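You operate a simulated robot arm through the tools that you are given. There is no shell and no other tool.

Carry out the task below with a simulated two-armed robot. There is one attempt and no reset: what you move stays moved.

Task
Run the purple sack on the belt slowly up to the stop eye.
Fine: set forward and slow and switch the eye on before you start; let the eye stop the belt.

It is judged by the outcome, as a careful person would: the job done as asked, and still so three seconds after it is handed in. It fails if anything else is knocked over, pushed out of place, dropped, spilled or broken.

Robot
Two 6-joint arms with fingered hands on one trunk that stands fixed in place. Base frame: the origin is at the foot of the trunk, x ahead of it, y to its left, z up. Readings come in m, degrees, newtons and seconds.
The left shoulder is at [0.02, 0.157, 0.829], the right one opposite. Each reaches about 0.892 m from its shoulder. Payload 4.1 kg a hand.
Tool frame (each hand has its own): the origin (TCP) lies between the finger pads and is the grasp point; the fingertips stand 0.033 m ahead of it; z points along the fingers, y is the line along which they close. The gripper opens to 0.112 m; its body begins 0.039 m behind the TCP. The gripper is a hand of 4 fingers: y runs from the thumb to the fingers, the wrist lies at [-0.016, -0.118, -0.2] in the tool frame, and closing takes about 1.5 s.
Orientation is told as [roll, pitch, yaw] about the base's x, y, z axes, in that order, counted from this pose: with the fingers straight down and the wrist toward the robot, the tool's x, y and z point along [0, 1, 0], [1, 0, 0] and [0, 0, -1] of the base frame.

Tools
- The arms move only by the tool drive_tool. It takes "left_plan", "right_plan" or both (then of equal length, played together; a hand with none holds still); each is a list of rows, each a list of 7 numbers: the shift along the tool's x, y, z in m, then the turn, a rotation vector about the tool's x, y, z in degrees, then the finger opening in m, from 0 to 0.112. In form: [[x, y, z, rx, ry, rz, hand], ...]. A call has 1 to 20 rows; each row shifts and turns the commanded pose from where the row before left it, along the tool's axes as they then stand. Each row takes 0.2 s and may step no farther than 0.05 m and 8.6 degrees from the row before; otherwise, or with a gripper value out of range, the whole call is refused. Where a pose cannot be reached the arm comes as near as it can. A force on the tool above 40 N (or 10 N above the force at the start of the call, whichever is more), or a blocked arm, ends the call early, and 0.2 s more pass. Each finger travels about 0.072 m/s and halts on what it meets, pressing with about 30 N; the grip force reading is that of the motor and also rises with nothing between the fingers. The clock runs only during rows and for 0.2 s after the last one: add rows that do not move to give the fingers time. The reply holds the time, the measured pose of the TCP, the force on the tool along the base axes, the opening and the grip force, in the units named above and with some noise, with the torque about the TCP (base axes, N m) and any sound that the robot's microphone picked up.
- Cameras (640 x 400 px; columns grow to the right, rows downward): "scene" is now at [0.0549, -0.0284, 1.4714]; the picture's right is [-0.33, -0.94, 0.00], its down [-0.46, 0.16, -0.87] and it looks along [0.82, -0.29, -0.49] (base axes); focal length 342 px, centre (320, 200). "left" rides on the left gripper at [-0.066, -0.089, -0.13] in its tool frame; the picture's right is [-0.79, -0.29, 0.54], its down [0.55, -0.71, 0.44] and it looks along [0.26, 0.64, 0.72] (tool axes); focal length 247 px, centre (320, 200). "right" rides on the right gripper at [0.066, -0.089, -0.13] in its tool frame; the picture's right is [-0.79, 0.29, -0.54], its down [-0.55, -0.71, 0.44] and it looks along [-0.26, 0.64, 0.72] (tool axes); focal length 247 px, centre (320, 200). There is no depth. A picture from a camera that has moved, and an enlarged one, comes with that camera's place and axes in the base frame and with its lens.
- get_image(camera): a new picture of that camera. It takes no simulated time.
- preshape(shape, hand): the hand has 4 fingers and takes this shape, open, in about a second: jaw (thumb against the fingers, like two jaws); tri (thumb and two fingers); tip (a fingertip pinch); poke (one finger out to press); point (the index stretched); flat (the hand flat); cup (the hand cupped); fist (a fist). The gripper value then closes the fingers along that shape, each until it touches; the sizes above hold for jaw. It gives what a move gives, with no picture.
- head_to(pan, tilt): turns the head with the scene camera to pan (to the left, within 86 degrees either way) and tilt (down, from -29 to 69), counted from straight ahead of the robot. It gives what a move gives.
- inspect(camera, box): a new picture of the part [left, top, right, bottom] of that camera's present view, enlarged. It takes no simulated time.
- hand_in(): hands the job in; it is judged then, once.

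Places have to be worked out from the pictures, the camera data and where the tool is seen. Open the grippers and draw the arms clear of the work before you hand the job in, unless the task says otherwise.

The tools are called as name(argument=value, ...) on one line, values as JSON. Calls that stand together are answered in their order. drive_tool: Moves the arms, as the interface text tells. Its arguments: {"type":"object","properties":{"left_plan":{"type":"array","items":{"type":"array","items":{"type":"number"}}},"right_plan":{"type":"array","items":{"type":"array","items":{"type":"number"}}}},"required":[]} The other tools are called the same way: preshape (shape, hand) gives the hand a shape; head_to (pan, tilt) turns the head that bears the scene camera; get_image (camera) takes a picture; inspect (camera, box) takes an enlarged picture of a part of a camera's view; hand_in () hands the job in.

At the start:

```text
t: 0.0
left_ee_pos: [0.318, -0.0466, 1.2745]
left_tool_rot: [-0.1, 0.0, -28.1]
left_contact_force: [0.0, 0.2, 0.1]
left_torque: [0.01, -0.03, -0.02]
left_finger_gap: 0.1116
left_grip_force: 0.1
left_shape: jaw
right_ee_pos: [0.3059, -0.3479, 1.2935]
right_tool_rot: [-0.1, 0.0, -28.2]
right_contact_force: [0.2, -0.6, 0.7]
right_torque: [0.03, 0.01, -0.03]
right_finger_gap: 0.1115
right_grip_force: 0.2
right_shape: jaw
head pan, tilt (commanded): [-19.4, 29.2]
```

scene: 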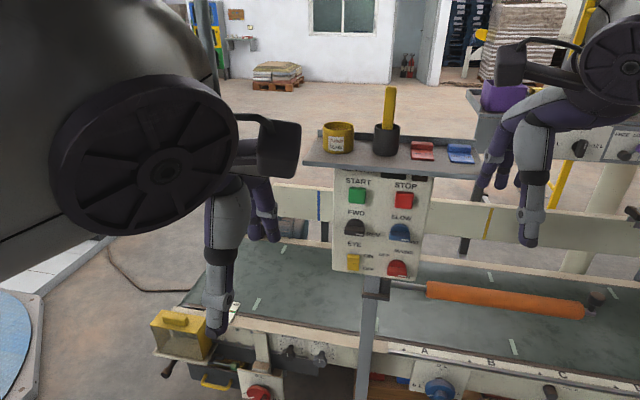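
right: 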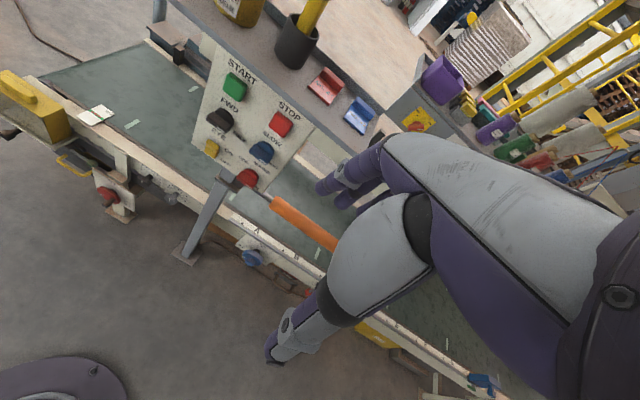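
left: 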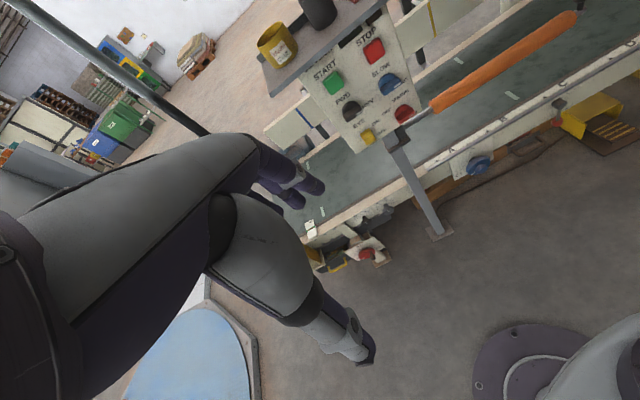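

I start by looking closely at the control panel and the belt in the scene view.

inspect(camera="scene", box=[300, 80, 490, 300])

inspect(camera="right", box=[170, 0, 410, 200])

inspect(camera="left", box=[250, 0, 450, 160])

inspect(camera="scene", box=[140, 230, 640, 400])

```text
1.82 times, centred on (395, 190) of scene
camera zoom: at [0.0549, -0.0284, 1.4714], right [-0.33, -0.94, 0.0], down [-0.46, 0.16, -0.87], along [0.82, -0.29, -0.49], focal length 622 px, centre (184, 218)
```

zoom: 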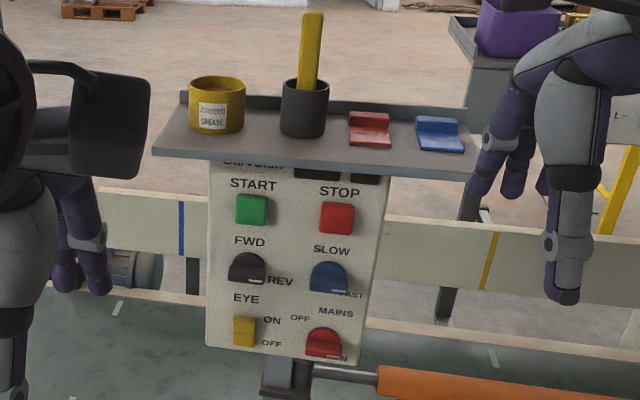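

```text
2.00 times, centred on (290, 100) of right
camera zoom: at [0.2586, -0.2481, 1.4256], right [-0.12, -0.83, 0.54], down [-0.89, -0.15, -0.44], along [0.44, -0.53, -0.72], focal length 494 px, centre (380, 400)
```

zoom: 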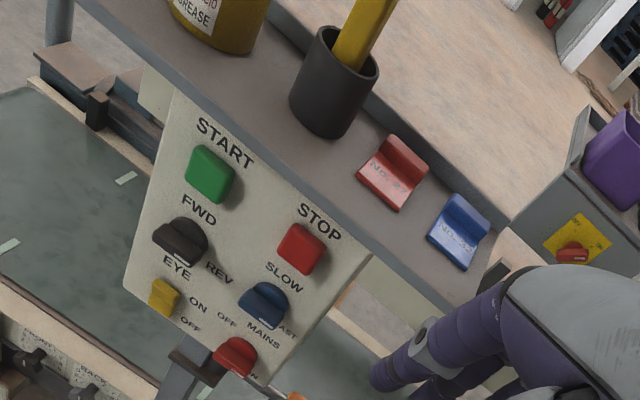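

```text
2.50 times, centred on (350, 80) of left
camera zoom: at [0.2077, -0.062, 1.4046], right [-0.63, -0.56, -0.54], down [-0.37, 0.82, -0.44], along [0.69, -0.08, -0.72], focal length 617 px, centre (245, 500)
```

zoom: 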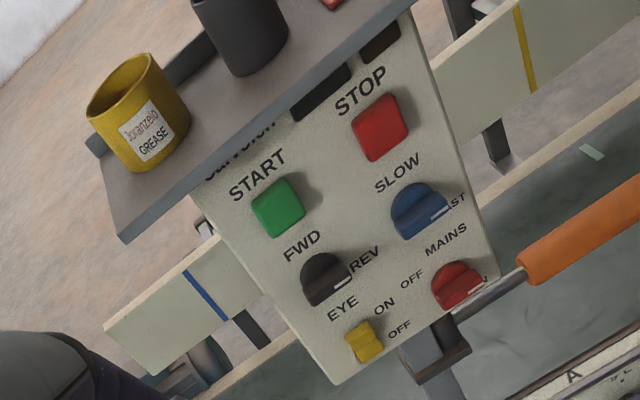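

```text
1.28 times, centred on (390, 315) of scene
camera zoom: at [0.0549, -0.0284, 1.4714], right [-0.33, -0.94, 0.0], down [-0.46, 0.16, -0.87], along [0.82, -0.29, -0.49], focal length 438 px, centre (230, 53)
```

zoom: 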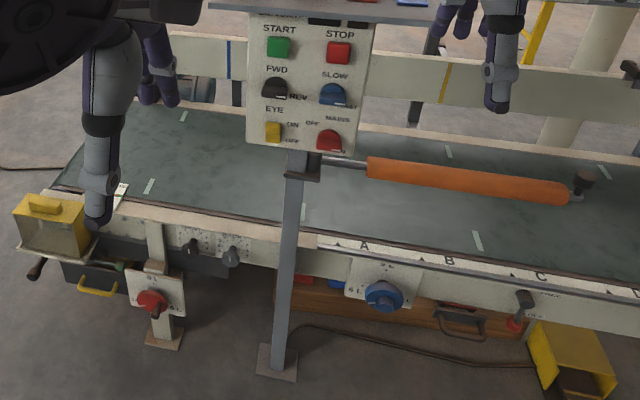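

The sack isn't in view yet, so I turn the head to both sides and down to see the whole belt.

head_to(pan=-60, tilt=35)

get_image(camera="scene")

head_to(pan=25, tilt=40)

get_image(camera="scene")

head_to(pan=-20, tilt=50)

get_image(camera="scene")

```text
t: 1.1
left_ee_pos: [0.3183, -0.0458, 1.2742]
left_tool_rot: [-0.1, 0.0, -28.1]
left_contact_force: [-0.3, 0.3, 0.5]
left_torque: [-0.04, 0.0, 0.01]
left_finger_gap: 0.1116
left_grip_force: 0.2
left_shape: jaw
right_ee_pos: [0.3059, -0.3491, 1.2943]
right_tool_rot: [0.1, 0.0, -28.3]
right_contact_force: [-0.2, -0.7, -0.6]
right_torque: [0.0, 0.02, -0.01]
right_finger_gap: 0.1118
right_grip_force: 0.1
right_shape: jaw
head pan, tilt (commanded): [-60.0, 35.0]
```

```text
taken
camera scene: at [0.0134, -0.0744, 1.4623], right [-0.87, -0.5, 0.0], down [-0.29, 0.5, -0.82], along [0.41, -0.71, -0.57], focal length 342 px, centre (320, 200)
```

scene: 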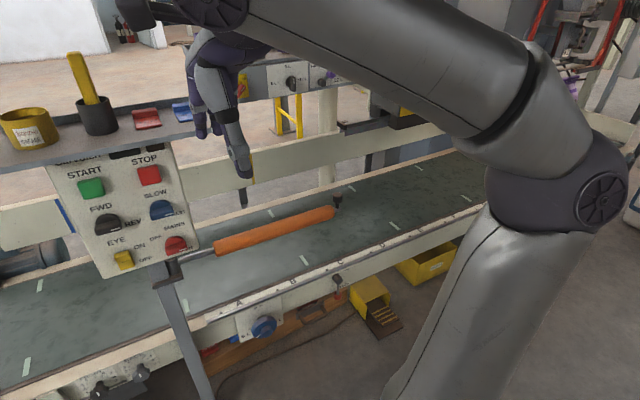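

```text
t: 2.7
left_ee_pos: [0.3181, -0.0459, 1.2744]
left_tool_rot: [0.0, 0.0, -28.3]
left_contact_force: [0.2, -0.1, 0.0]
left_torque: [0.02, 0.02, 0.02]
left_finger_gap: 0.1115
left_grip_force: 0.1
left_shape: jaw
right_ee_pos: [0.3056, -0.3476, 1.2949]
right_tool_rot: [0.0, 0.1, -28.3]
right_contact_force: [0.1, -0.7, -0.9]
right_torque: [0.0, -0.02, 0.03]
right_finger_gap: 0.1116
right_grip_force: 0.0
right_shape: jaw
head pan, tilt (commanded): [25.0, 40.0]
```

```text
taken
camera scene: at [0.0464, 0.0377, 1.4548], right [0.42, -0.91, 0.0], down [-0.58, -0.27, -0.77], along [0.69, 0.32, -0.64], focal length 342 px, centre (320, 200)
```

scene: 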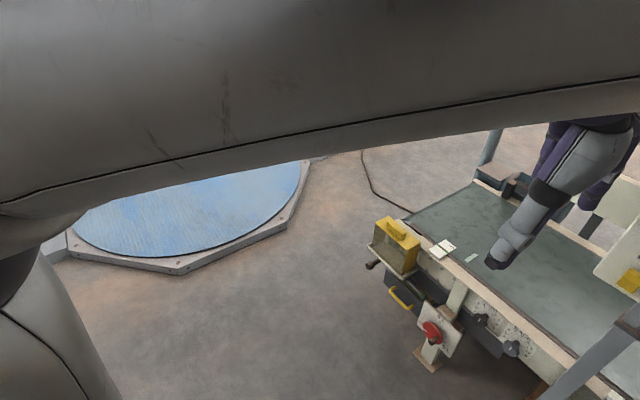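

```text
t: 3.8
left_ee_pos: [0.3183, -0.0458, 1.2752]
left_tool_rot: [-0.1, 0.0, -28.2]
left_contact_force: [0.1, 0.5, 0.2]
left_torque: [0.02, 0.01, 0.02]
left_finger_gap: 0.1117
left_grip_force: 0.1
left_shape: jaw
right_ee_pos: [0.3054, -0.3486, 1.2945]
right_tool_rot: [0.0, 0.1, -28.1]
right_contact_force: [-0.2, -0.7, 0.0]
right_torque: [0.0, 0.0, 0.02]
right_finger_gap: 0.1116
right_grip_force: 0.2
right_shape: jaw
head pan, tilt (commanded): [-20.0, 50.0]
```

```text
taken
camera scene: at [0.0417, -0.0245, 1.4406], right [-0.34, -0.94, 0.0], down [-0.72, 0.26, -0.64], along [0.6, -0.22, -0.77], focal length 342 px, centre (320, 200)
```

scene: 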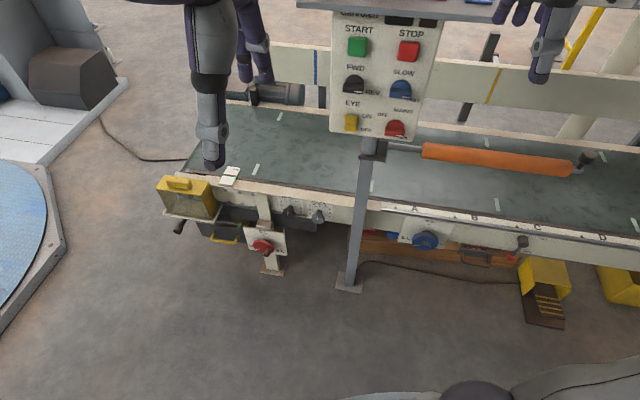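

The sack is still hidden, probably behind the right arm. I look further right at several pans.

head_to(pan=-86, tilt=35)

get_image(camera="scene")

head_to(pan=-45, tilt=25)

get_image(camera="scene")

get_image(camera="right")

```text
t: 5.2
left_ee_pos: [0.3176, -0.0452, 1.274]
left_tool_rot: [-0.1, 0.0, -28.3]
left_contact_force: [0.6, -0.1, -0.3]
left_torque: [-0.03, -0.03, 0.01]
left_finger_gap: 0.1115
left_grip_force: 0.1
left_shape: jaw
right_ee_pos: [0.3067, -0.3486, 1.2937]
right_tool_rot: [0.0, 0.1, -28.2]
right_contact_force: [0.0, 0.1, 0.0]
right_torque: [0.02, -0.02, -0.03]
right_finger_gap: 0.1112
right_grip_force: 0.0
right_shape: jaw
head pan, tilt (commanded): [-85.9, 35.0]
```

```text
taken
camera scene: at [-0.0244, -0.086, 1.4623], right [-1.0, -0.07, 0.0], down [-0.04, 0.57, -0.82], along [0.06, -0.82, -0.57], focal length 342 px, centre (320, 200)
```

scene: 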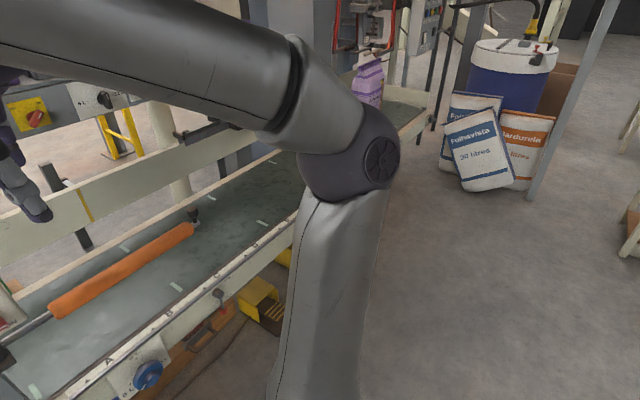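

```text
t: 6.2
left_ee_pos: [0.3167, -0.0449, 1.2733]
left_tool_rot: [0.0, 0.0, -28.3]
left_contact_force: [0.7, -0.5, -0.1]
left_torque: [0.0, -0.01, -0.01]
left_finger_gap: 0.1116
left_grip_force: 0.1
left_shape: jaw
right_ee_pos: [0.3054, -0.3487, 1.2947]
right_tool_rot: [0.0, 0.0, -28.1]
right_contact_force: [-0.4, 0.3, 0.0]
right_torque: [-0.03, -0.01, -0.02]
right_finger_gap: 0.1117
right_grip_force: 0.1
right_shape: jaw
head pan, tilt (commanded): [-45.0, 25.0]
```

```text
taken
camera scene: at [0.0344, -0.0634, 1.4781], right [-0.71, -0.71, 0.0], down [-0.3, 0.3, -0.91], along [0.64, -0.64, -0.42], focal length 342 px, centre (320, 200)
```

scene: 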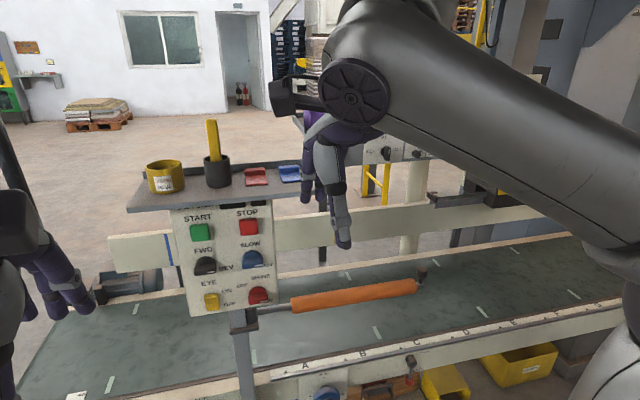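

```text
taken
camera right: at [0.2586, -0.2481, 1.4256], right [-0.12, -0.83, 0.54], down [-0.89, -0.15, -0.44], along [0.44, -0.53, -0.72], focal length 247 px, centre (320, 200)
```

right: 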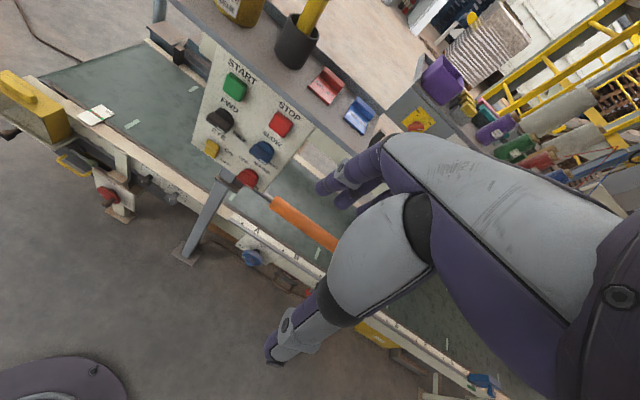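

The purple sack is at the far right end of the belt. I'll zoom in on the orange bar's far end, the possible stop eye, and the sack.

inspect(camera="scene", box=[230, 230, 470, 400])

inspect(camera="scene", box=[400, 170, 640, 400])

inspect(camera="scene", box=[160, 190, 290, 320])

head_to(pan=-80, tilt=25)

get_image(camera="scene")

inspect(camera="scene", box=[200, 100, 440, 250])

```text
2.35 times, centred on (350, 315) of scene
camera zoom: at [0.0344, -0.0634, 1.4781], right [-0.71, -0.71, 0.0], down [-0.3, 0.3, -0.91], along [0.64, -0.64, -0.42], focal length 805 px, centre (249, -71)
```

zoom: 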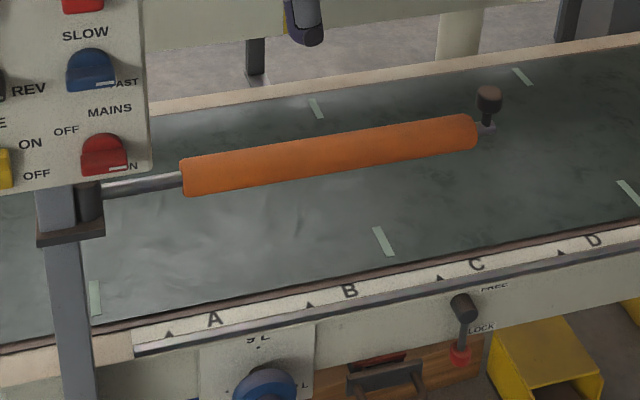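

```text
1.74 times, centred on (520, 285) of scene
camera zoom: at [0.0344, -0.0634, 1.4781], right [-0.71, -0.71, 0.0], down [-0.3, 0.3, -0.91], along [0.64, -0.64, -0.42], focal length 595 px, centre (-28, 52)
```

zoom: 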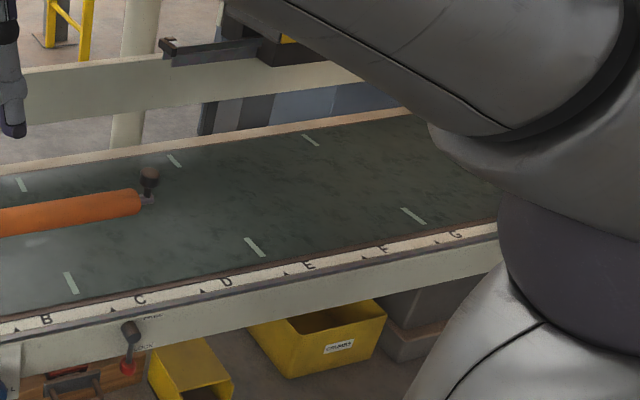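

```text
3.08 times, centred on (225, 255) of scene
camera zoom: at [0.0344, -0.0634, 1.4781], right [-0.71, -0.71, 0.0], down [-0.3, 0.3, -0.91], along [0.64, -0.64, -0.42], focal length 1053 px, centre (612, 31)
```

zoom: 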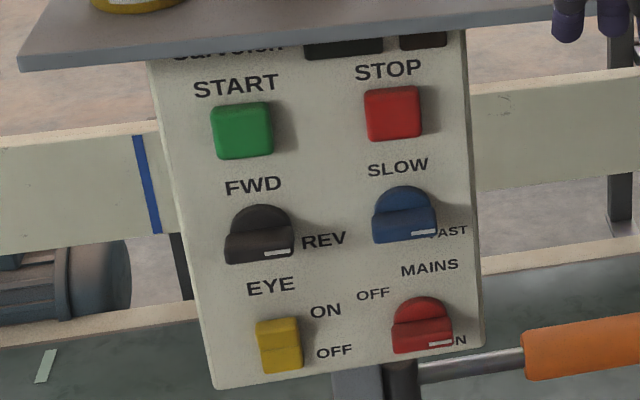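

```text
t: 7.2
left_ee_pos: [0.3175, -0.0464, 1.2747]
left_tool_rot: [-0.1, 0.1, -28.1]
left_contact_force: [0.0, -0.2, 0.4]
left_torque: [-0.01, -0.02, -0.03]
left_finger_gap: 0.1117
left_grip_force: 0.0
left_shape: jaw
right_ee_pos: [0.3058, -0.3488, 1.2937]
right_tool_rot: [0.0, 0.0, -28.2]
right_contact_force: [-0.5, -0.2, -0.2]
right_torque: [0.01, 0.0, -0.05]
right_finger_gap: 0.1115
right_grip_force: 0.1
right_shape: jaw
head pan, tilt (commanded): [-80.0, 25.0]
```

```text
taken
camera scene: at [-0.0146, -0.0889, 1.4781], right [-0.98, -0.17, 0.0], down [-0.07, 0.42, -0.91], along [0.16, -0.89, -0.42], focal length 342 px, centre (320, 200)
```

scene: 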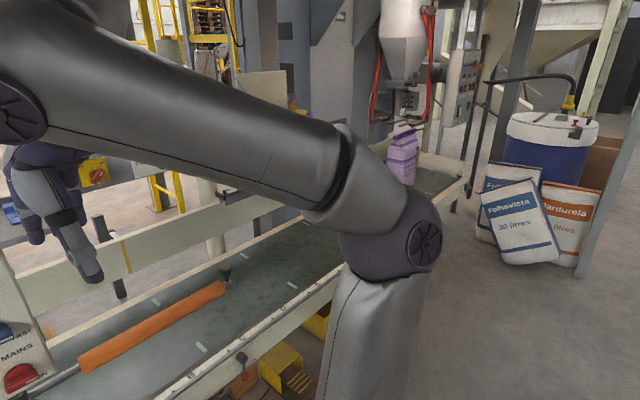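

```text
2.67 times, centred on (320, 175) of scene
camera zoom: at [-0.0146, -0.0889, 1.4781], right [-0.98, -0.17, 0.0], down [-0.07, 0.42, -0.91], along [0.16, -0.89, -0.42], focal length 912 px, centre (320, 267)
```

zoom: 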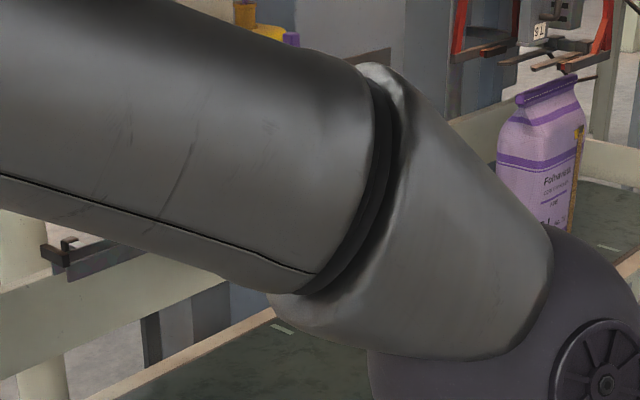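

The panel controls work out at about x 0.59–0.65, y −0.33…−0.41, with rows at z≈1.11, 1.03 and 0.92. FWD/REV points to REV and SLOW/FAST points to FAST. I lower the right hand in place, fingers down and well in front of the belt, to clear the view to the sack end.

drive_tool(right_plan=[[0, 0, 0.04, 0, 0, 0, 0.1115], [0, 0, 0.05, 0, 0, 0, 0.1115], [0, 0, 0.05, 0, 0, 0, 0.1115], [0, 0, 0.05, 0, 0, 0, 0.1115], [0, 0, 0.05, 0, 0, 0, 0.1115], [0, 0, 0.05, 0, 0, 0, 0.1115], [0, 0, 0.04, 0, 0, 0, 0.1115]])

get_image(camera="scene")

get_image(camera="right")

```text
t: 8.8
left_ee_pos: [0.3165, -0.0456, 1.2741]
left_tool_rot: [0.0, 0.0, -28.2]
left_contact_force: [-0.3, 0.0, 0.5]
left_torque: [-0.01, -0.02, 0.04]
left_finger_gap: 0.1117
left_grip_force: 0.1
left_shape: jaw
right_ee_pos: [0.3399, -0.3668, 1.0114]
right_tool_rot: [0.0, 0.2, -28.2]
right_contact_force: [0.9, 0.3, -0.2]
right_torque: [-0.03, 0.02, 0.0]
right_finger_gap: 0.1118
right_grip_force: 0.1
right_shape: jaw
right hand out of reach, approached as far as the arm can: row 6, 7
head pan, tilt (commanded): [-80.0, 25.0]
```

```text
taken
camera scene: at [-0.0152, -0.0889, 1.4781], right [-0.98, -0.17, 0.0], down [-0.07, 0.42, -0.91], along [0.16, -0.89, -0.42], focal length 342 px, centre (320, 200)
```

scene: 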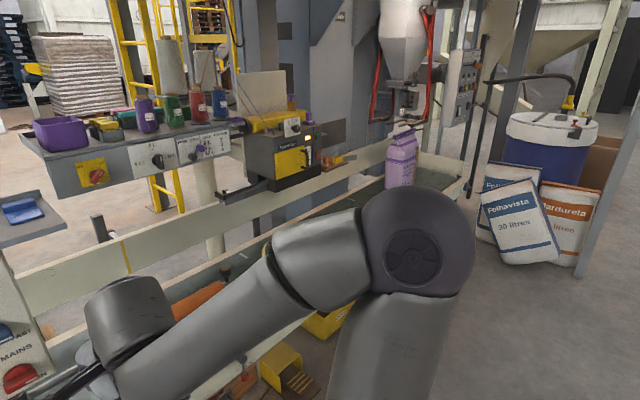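

```text
taken
camera right: at [0.2928, -0.267, 1.1428], right [-0.12, -0.83, 0.54], down [-0.89, -0.15, -0.43], along [0.44, -0.53, -0.72], focal length 247 px, centre (320, 200)
```

right: 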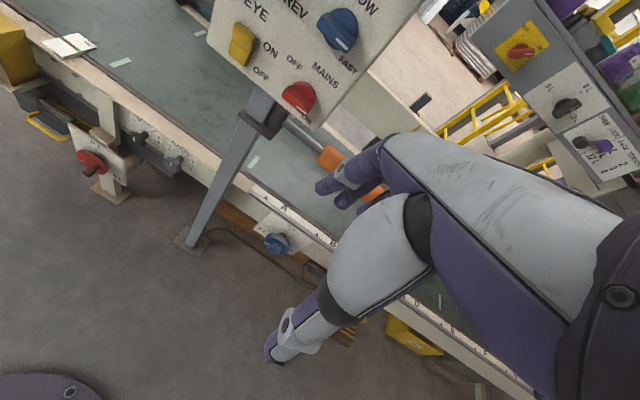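

The view opened up and there is a bench with other gear behind the belt. I zoom on the sack and the back guard to find the stop eye.

inspect(camera="scene", box=[200, 90, 460, 250])

inspect(camera="scene", box=[0, 60, 240, 210])

inspect(camera="scene", box=[340, 90, 480, 200])

head_to(pan=-40, tilt=35)

get_image(camera="scene")

```text
2.46 times, centred on (330, 170) of scene
camera zoom: at [-0.0152, -0.0889, 1.4781], right [-0.98, -0.17, 0.0], down [-0.07, 0.42, -0.91], along [0.16, -0.89, -0.42], focal length 842 px, centre (295, 274)
```

zoom: 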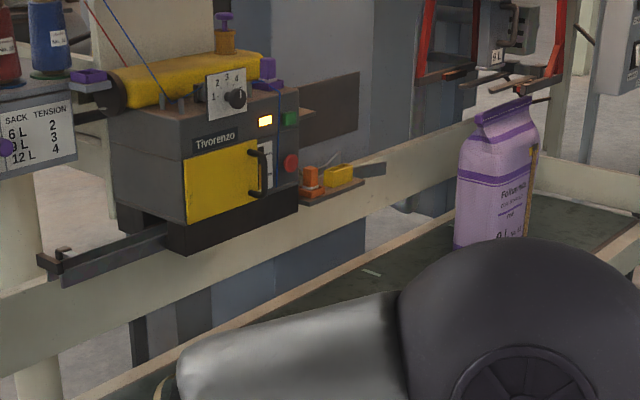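

```text
2.67 times, centred on (120, 135) of scene
camera zoom: at [-0.0152, -0.0889, 1.4781], right [-0.98, -0.17, 0.0], down [-0.07, 0.42, -0.91], along [0.16, -0.89, -0.42], focal length 912 px, centre (853, 373)
```

zoom: 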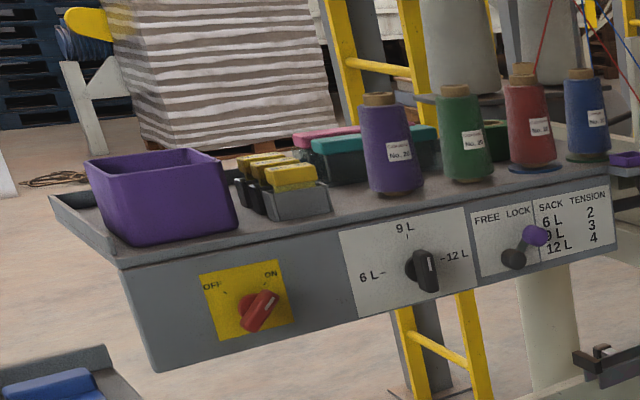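

```text
3.64 times, centred on (410, 145) of scene
camera zoom: at [-0.0152, -0.0889, 1.4781], right [-0.98, -0.17, 0.0], down [-0.07, 0.42, -0.91], along [0.16, -0.89, -0.42], focal length 1244 px, centre (-7, 400)
```

zoom: 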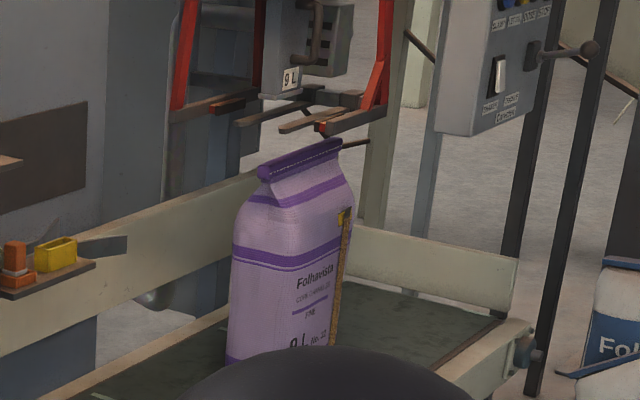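

```text
t: 9.9
left_ee_pos: [0.3181, -0.0464, 1.2741]
left_tool_rot: [0.0, 0.0, -28.2]
left_contact_force: [-0.4, 0.5, -0.5]
left_torque: [-0.02, 0.0, -0.02]
left_finger_gap: 0.1117
left_grip_force: 0.1
left_shape: jaw
right_ee_pos: [0.3403, -0.3674, 1.0122]
right_tool_rot: [-0.1, 0.2, -28.2]
right_contact_force: [-0.3, -0.4, 0.8]
right_torque: [-0.03, 0.03, -0.03]
right_finger_gap: 0.1116
right_grip_force: 0.1
right_shape: jaw
head pan, tilt (commanded): [-40.0, 35.0]
```

```text
taken
camera scene: at [0.0367, -0.0549, 1.4623], right [-0.64, -0.77, 0.0], down [-0.44, 0.37, -0.82], along [0.63, -0.53, -0.57], focal length 342 px, centre (320, 200)
```

scene: 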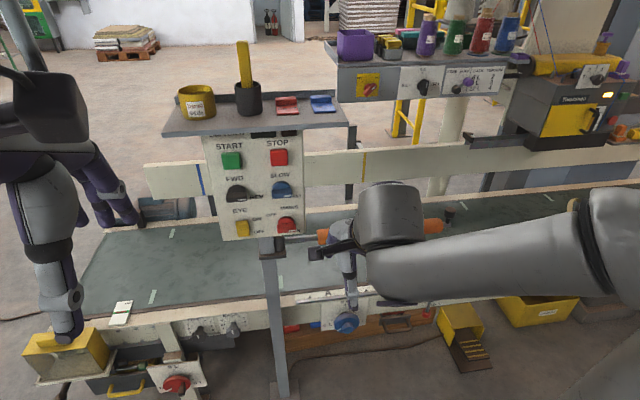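

I zoom on the guard stripes, the left end of the belt, and the front-rail fittings, looking for the eye.

inspect(camera="scene", box=[60, 290, 260, 400])

inspect(camera="scene", box=[300, 130, 520, 260])

inspect(camera="scene", box=[120, 120, 310, 260])

inspect(camera="right", box=[0, 0, 380, 260])

get_image(camera="left")

```text
3.20 times, centred on (160, 345) of scene
camera zoom: at [0.0367, -0.0549, 1.4623], right [-0.64, -0.77, 0.0], down [-0.44, 0.37, -0.82], along [0.63, -0.53, -0.57], focal length 1095 px, centre (832, -264)
```

zoom: 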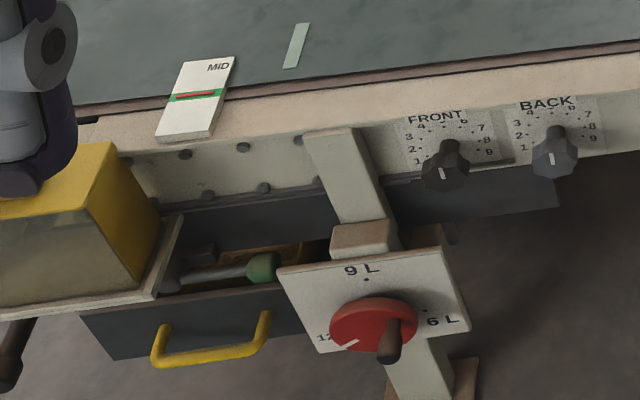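

```text
2.91 times, centred on (410, 195) of scene
camera zoom: at [0.0367, -0.0549, 1.4623], right [-0.64, -0.77, 0.0], down [-0.44, 0.37, -0.82], along [0.63, -0.53, -0.57], focal length 995 px, centre (58, 214)
```

zoom: 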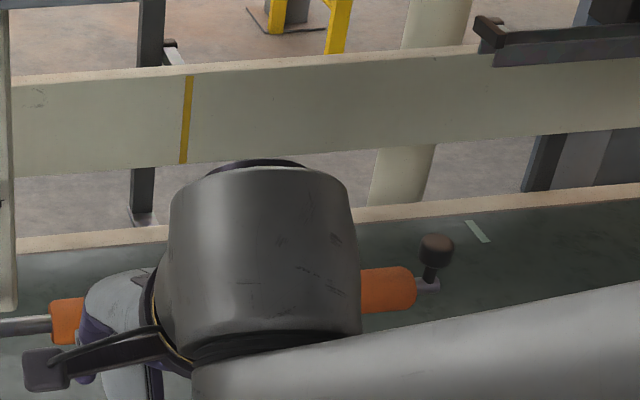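

```text
2.86 times, centred on (215, 190) of scene
camera zoom: at [0.0367, -0.0549, 1.4623], right [-0.64, -0.77, 0.0], down [-0.44, 0.37, -0.82], along [0.63, -0.53, -0.57], focal length 978 px, centre (620, 229)
```

zoom: 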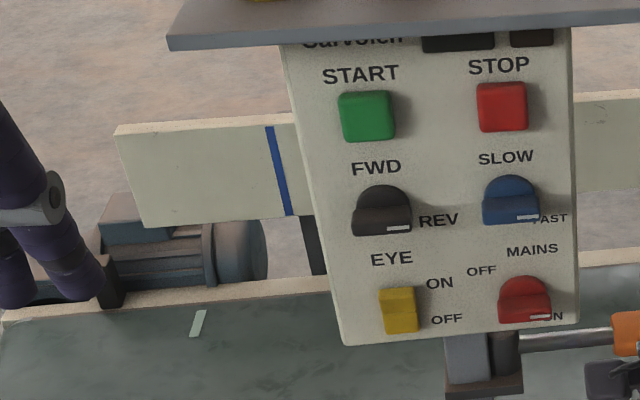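

```text
1.54 times, centred on (190, 130) of right
camera zoom: at [0.2931, -0.2668, 1.1432], right [-0.12, -0.83, 0.54], down [-0.89, -0.15, -0.43], along [0.44, -0.53, -0.72], focal length 380 px, centre (520, 308)
```

zoom: 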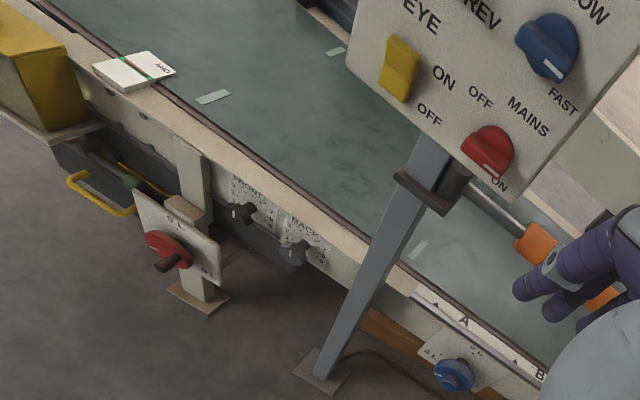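

```text
taken
camera left: at [0.2077, -0.062, 1.4046], right [-0.63, -0.56, -0.54], down [-0.37, 0.82, -0.44], along [0.69, -0.08, -0.72], focal length 247 px, centre (320, 200)
```

left: 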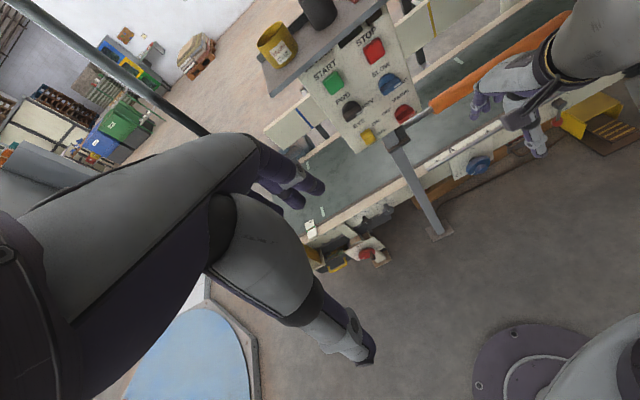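

The selectors clearly read REV and FAST, and MAINS is at ON. I put the right hand in the poke shape and look at how the finger stands.

preshape(shape="poke", hand="right")

get_image(camera="right")

get_image(camera="scene")

get_image(camera="left")

```text
t: 10.8
left_ee_pos: [0.3171, -0.0451, 1.2746]
left_tool_rot: [0.0, 0.0, -28.3]
left_contact_force: [-0.1, 0.1, -1.1]
left_torque: [0.03, 0.01, 0.04]
left_finger_gap: 0.1115
left_grip_force: 0.1
left_shape: jaw
right_ee_pos: [0.3399, -0.3665, 1.0115]
right_tool_rot: [0.0, 0.2, -28.3]
right_contact_force: [-0.6, -0.7, -0.3]
right_torque: [-0.02, 0.0, -0.01]
right_finger_gap: 0.0001
right_grip_force: 0.1
right_shape: poke
head pan, tilt (commanded): [-40.0, 35.0]
```

```text
taken
camera right: at [0.2931, -0.2669, 1.1432], right [-0.12, -0.83, 0.54], down [-0.89, -0.15, -0.43], along [0.44, -0.53, -0.72], focal length 247 px, centre (320, 200)
```

right: 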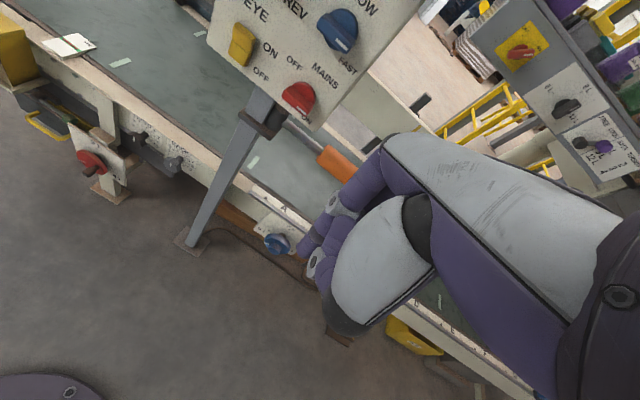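

```text
taken
camera scene: at [0.0368, -0.0548, 1.4623], right [-0.64, -0.77, 0.0], down [-0.44, 0.37, -0.82], along [0.63, -0.53, -0.57], focal length 342 px, centre (320, 200)
```

scene: 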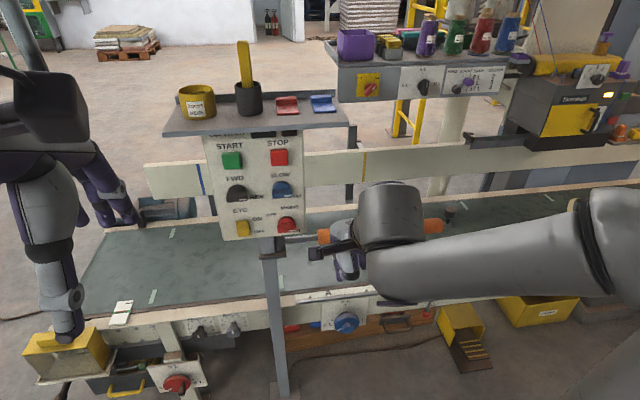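

```text
taken
camera left: at [0.2077, -0.062, 1.4046], right [-0.63, -0.56, -0.54], down [-0.37, 0.82, -0.44], along [0.69, -0.08, -0.72], focal length 247 px, centre (320, 200)
```

left: 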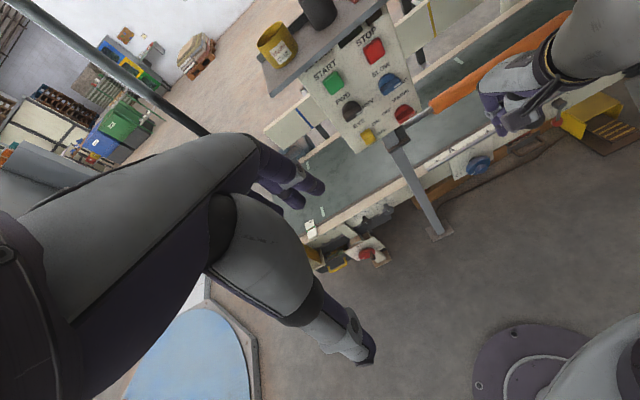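

I zoom on the hand to see the poke finger.

inspect(camera="right", box=[240, 130, 460, 360])

inspect(camera="left", box=[440, 40, 600, 160])

inspect(camera="scene", box=[290, 170, 450, 310])

```text
1.74 times, centred on (350, 245) of right
camera zoom: at [0.2931, -0.2669, 1.1432], right [-0.12, -0.83, 0.54], down [-0.89, -0.15, -0.43], along [0.44, -0.53, -0.72], focal length 430 px, centre (268, 122)
```

zoom: 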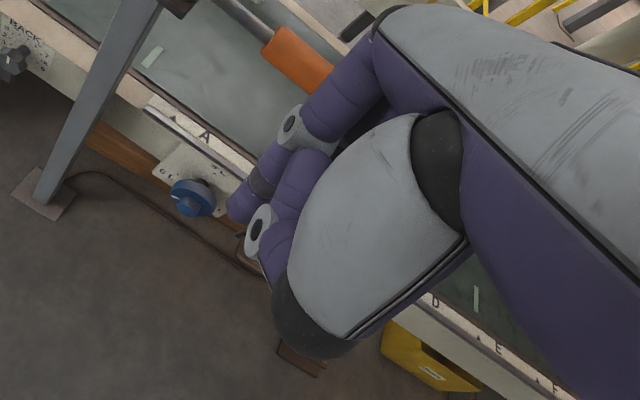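

```text
3.33 times, centred on (520, 100) of left
camera zoom: at [0.2077, -0.062, 1.4046], right [-0.63, -0.56, -0.54], down [-0.37, 0.82, -0.44], along [0.69, -0.08, -0.72], focal length 823 px, centre (-347, 533)
```

zoom: 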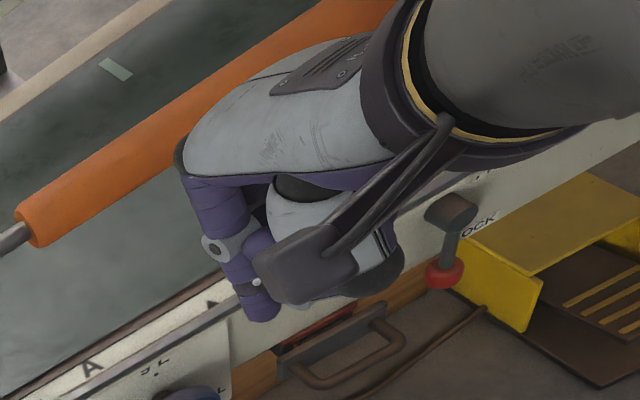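

```text
2.86 times, centred on (370, 240) of scene
camera zoom: at [0.0368, -0.0548, 1.4623], right [-0.64, -0.77, 0.0], down [-0.44, 0.37, -0.82], along [0.63, -0.53, -0.57], focal length 978 px, centre (177, 86)
```

zoom: 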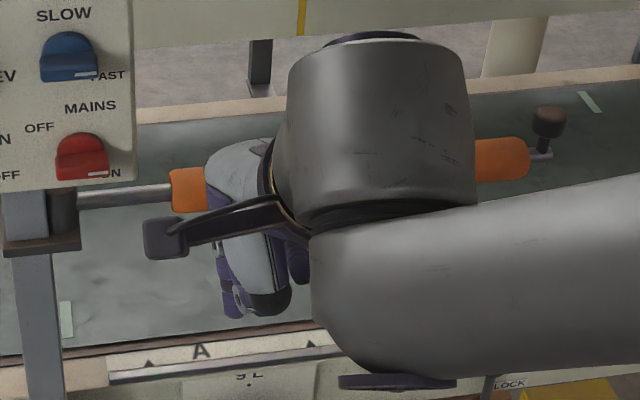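

The poke finger's tip comes out almost exactly on the tool axis, about 0.033 m ahead of the TCP. The left arm suits the panel better because it reaches it less folded. I swing the right hand up and outward, preshape the left, and check the poke shape holds with a hand value of 0.

drive_tool(right_plan=[[-0.03, 0, -0.03, 0, 0, 0, 0.0], [-0.03, 0, -0.03, 0, 0, 0, 0.0], [-0.03, 0, -0.03, 0, 0, 0, 0.0], [-0.03, 0, -0.03, 0, 0, 0, 0.0], [-0.03, 0, -0.03, 0, 0, 0, 0.0]])

preshape(shape="poke", hand="left")

get_image(camera="scene")

get_image(camera="left")

get_image(camera="right")

```text
t: 12.0
left_ee_pos: [0.3173, -0.0459, 1.2729]
left_tool_rot: [0.0, 0.0, -28.1]
left_contact_force: [-0.2, 1.1, -1.6]
left_torque: [0.0, -0.01, 0.01]
left_finger_gap: 0.112
left_grip_force: 0.1
left_shape: jaw
right_ee_pos: [0.2706, -0.5009, 1.1607]
right_tool_rot: [0.1, 0.0, -28.2]
right_contact_force: [-0.4, 1.0, 0.7]
right_torque: [-0.02, 0.03, -0.01]
right_finger_gap: 0.0
right_grip_force: 0.1
right_shape: poke
head pan, tilt (commanded): [-40.0, 35.0]
```

```text
t: 12.9
left_ee_pos: [0.3177, -0.0451, 1.2746]
left_tool_rot: [0.0, 0.0, -28.3]
left_contact_force: [0.5, -0.3, 0.1]
left_torque: [0.01, -0.01, 0.01]
left_finger_gap: 0.0
left_grip_force: 0.0
left_shape: poke
right_ee_pos: [0.2705, -0.4995, 1.1601]
right_tool_rot: [0.0, 0.1, -28.2]
right_contact_force: [-0.1, 0.1, -0.8]
right_torque: [0.03, 0.04, 0.03]
right_finger_gap: 0.0001
right_grip_force: 0.2
right_shape: poke
head pan, tilt (commanded): [-40.0, 35.0]
```

```text
taken
camera scene: at [0.0368, -0.0548, 1.4623], right [-0.64, -0.77, 0.0], down [-0.44, 0.37, -0.82], along [0.63, -0.53, -0.57], focal length 342 px, centre (320, 200)
```

scene: 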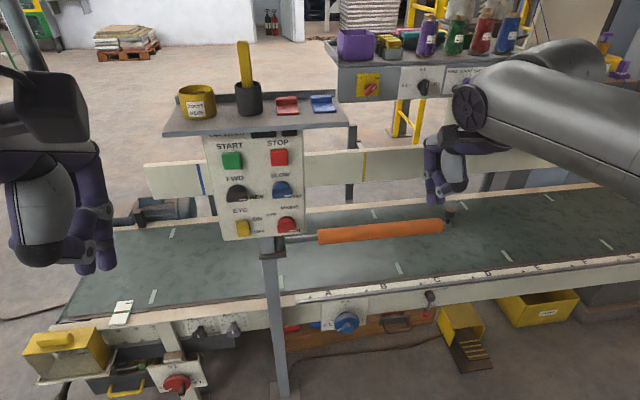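

```text
taken
camera left: at [0.2077, -0.062, 1.4046], right [-0.63, -0.56, -0.54], down [-0.37, 0.82, -0.44], along [0.69, -0.08, -0.72], focal length 247 px, centre (320, 200)
```

left: 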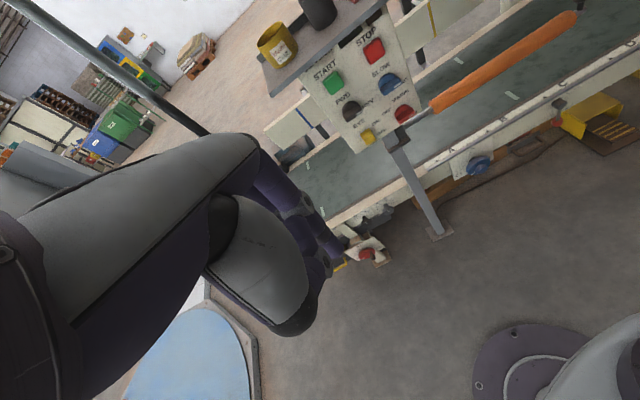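

```text
taken
camera right: at [0.2229, -0.3996, 1.2913], right [-0.12, -0.83, 0.54], down [-0.89, -0.15, -0.44], along [0.44, -0.53, -0.72], focal length 247 px, centre (320, 200)
```

right: 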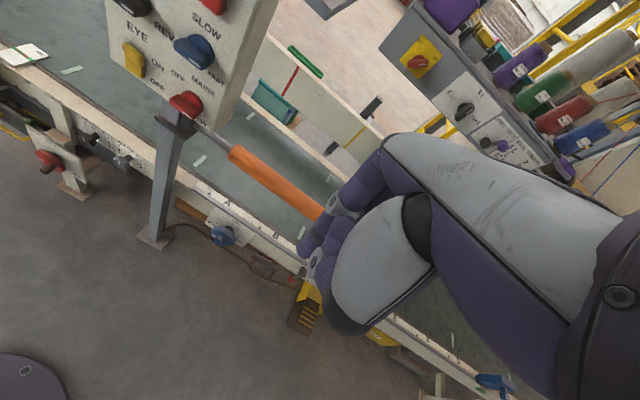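

The right hand camera now sees behind the panel, so I zoom there. I also re-check the rear guard for the stop eye.

inspect(camera="right", box=[160, 0, 420, 220])

inspect(camera="scene", box=[270, 130, 470, 310])

```text
1.82 times, centred on (290, 110) of right
camera zoom: at [0.2229, -0.3996, 1.2913], right [-0.12, -0.83, 0.54], down [-0.89, -0.15, -0.44], along [0.44, -0.53, -0.72], focal length 449 px, centre (374, 364)
```

zoom: 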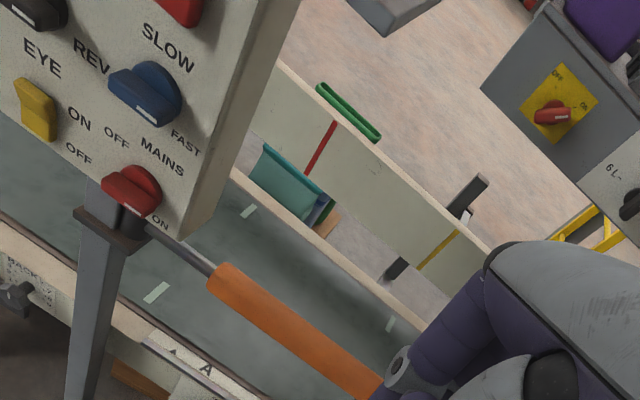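

```text
2.22 times, centred on (370, 220) of scene
camera zoom: at [0.0368, -0.0548, 1.4623], right [-0.64, -0.77, 0.0], down [-0.44, 0.37, -0.82], along [0.63, -0.53, -0.57], focal length 760 px, centre (209, 156)
```

zoom: 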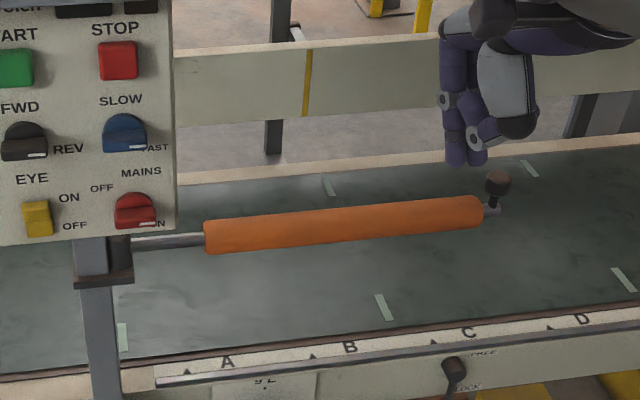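

I zoom into the end of the orange bar from the left hand camera to see what the dark knob stands on.

inspect(camera="left", box=[420, 0, 640, 180])

inspect(camera="scene", box=[400, 190, 640, 340])

```text
2.22 times, centred on (530, 90) of left
camera zoom: at [0.2077, -0.062, 1.4046], right [-0.63, -0.56, -0.54], down [-0.37, 0.82, -0.44], along [0.69, -0.08, -0.72], focal length 549 px, centre (-147, 444)
```

zoom: 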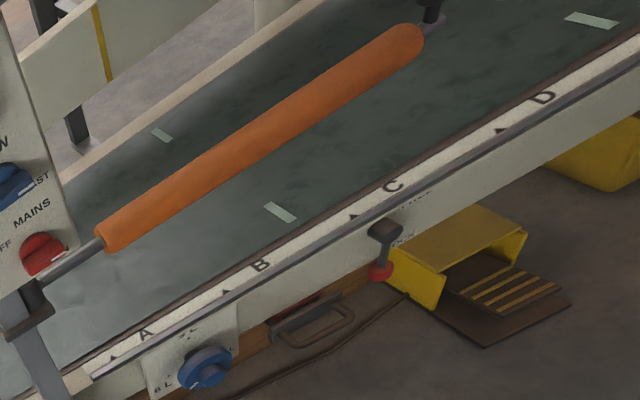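

```text
2.67 times, centred on (520, 265) of scene
camera zoom: at [0.0368, -0.0548, 1.4623], right [-0.64, -0.77, 0.0], down [-0.44, 0.37, -0.82], along [0.63, -0.53, -0.57], focal length 912 px, centre (-213, 27)
```

zoom: 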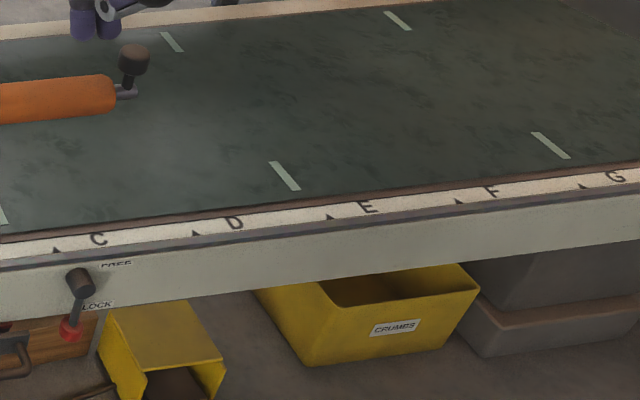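

The dark knob is just the handle on the orange bar, which I'll leave alone. I now swing the left hand forward and level (fingers toward the panel, wrist below) to a waiting spot about 0.1 m short of it.

drive_tool(left_plan=[[0, 0.0273, 0.0173, -8.18, 0, 0, 0], [0, 0.0246, 0.021, -8.18, 0, 0, 0], [0, 0.0213, 0.0243, -8.18, 0, 0, 0], [0, 0.0176, 0.027, -8.18, 0, 0, 0], [0, 0.0137, 0.0293, -8.18, 0, 0, 0], [0, 0.0093, 0.031, -8.18, 0, 0, 0], [0, 0.0048, 0.0319, -8.18, 0, 0, 0], [0, 0.0002, 0.0324, -8.18, 0, 0, 0], [0, -0.0044, 0.032, -8.18, 0, 0, 0], [0, -0.0089, 0.0311, -8.18, 0, 0, 0], [0, -0.0132, 0.0295, -8.18, 0, 0, 0]])

head_to(pan=-25, tilt=35)

get_image(camera="scene")

get_image(camera="left")

```text
t: 15.3
left_ee_pos: [0.46, -0.3063, 1.1371]
left_tool_rot: [-51.8, -87.1, 27.6]
left_contact_force: [0.4, 0.8, 0.1]
left_torque: [0.04, 0.01, -0.03]
left_finger_gap: 0.0
left_grip_force: 0.1
left_shape: poke
left hand out of reach, approached as far as the arm can: row 7, 8, 9, 10, 11
right_ee_pos: [0.2691, -0.4995, 1.1601]
right_tool_rot: [0.0, 0.0, -28.2]
right_contact_force: [0.3, 0.9, -0.2]
right_torque: [-0.01, -0.03, 0.0]
right_finger_gap: 0.0001
right_grip_force: 0.0
right_shape: poke
head pan, tilt (commanded): [-40.0, 35.0]
```

```text
t: 16.1
left_ee_pos: [0.4599, -0.3064, 1.1363]
left_tool_rot: [-47.4, -87.0, 23.2]
left_contact_force: [-0.4, 0.2, -0.1]
left_torque: [0.01, 0.02, 0.0]
left_finger_gap: 0.0
left_grip_force: 0.1
left_shape: poke
right_ee_pos: [0.2708, -0.5011, 1.1606]
right_tool_rot: [0.0, 0.0, -28.2]
right_contact_force: [0.3, -0.6, -0.8]
right_torque: [0.04, 0.0, 0.02]
right_finger_gap: 0.0001
right_grip_force: 0.0
right_shape: poke
head pan, tilt (commanded): [-25.0, 35.0]
```

```text
taken
camera scene: at [0.0491, -0.0355, 1.4623], right [-0.42, -0.91, 0.0], down [-0.52, 0.24, -0.82], along [0.74, -0.35, -0.57], focal length 342 px, centre (320, 200)
```

scene: 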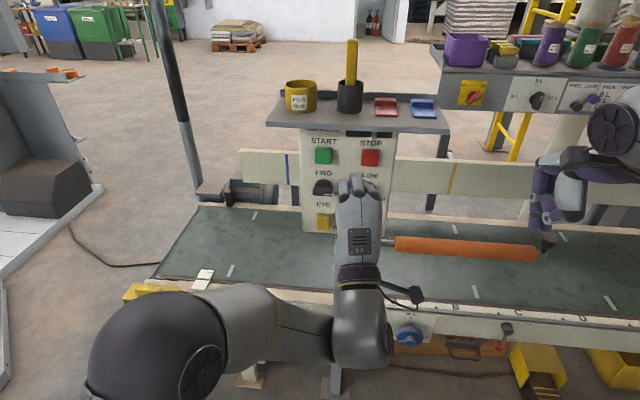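

```text
taken
camera left: at [0.3107, -0.3151, 1.0552], right [0.15, -0.95, -0.27], down [0.59, 0.31, -0.75], along [0.79, -0.05, 0.61], focal length 247 px, centre (320, 200)
```

left: 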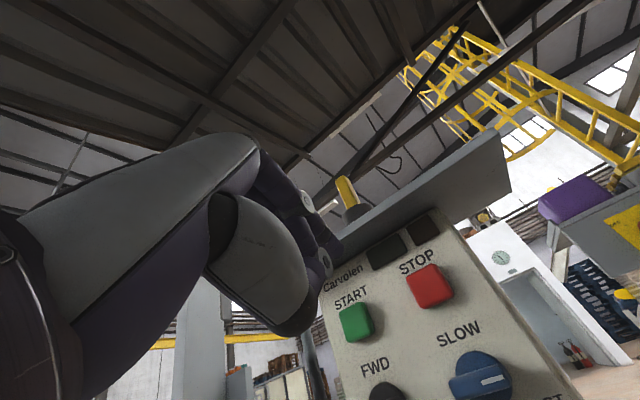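

The left arm couldn't take the tightly folded pose and stopped at about (0.46, −0.306, 1.137), with the fingers level and facing the panel. I make a small test step forward to learn how the commanded pose continues from here.

drive_tool(left_plan=[[0, 0, 0.01, 0, 0, 0, 0]])

```text
t: 16.5
left_ee_pos: [0.4559, -0.3203, 1.1396]
left_tool_rot: [-48.3, -87.6, 23.6]
left_contact_force: [-0.5, 0.2, 0.0]
left_torque: [0.04, 0.0, -0.01]
left_finger_gap: 0.0
left_grip_force: 0.2
left_shape: poke
left hand out of reach, approached as far as the arm can: row 1
right_ee_pos: [0.2706, -0.5002, 1.1599]
right_tool_rot: [0.0, 0.0, -28.2]
right_contact_force: [-0.3, -0.2, -0.5]
right_torque: [0.0, 0.03, -0.03]
right_finger_gap: 0.0002
right_grip_force: 0.1
right_shape: poke
head pan, tilt (commanded): [-25.0, 35.0]
```

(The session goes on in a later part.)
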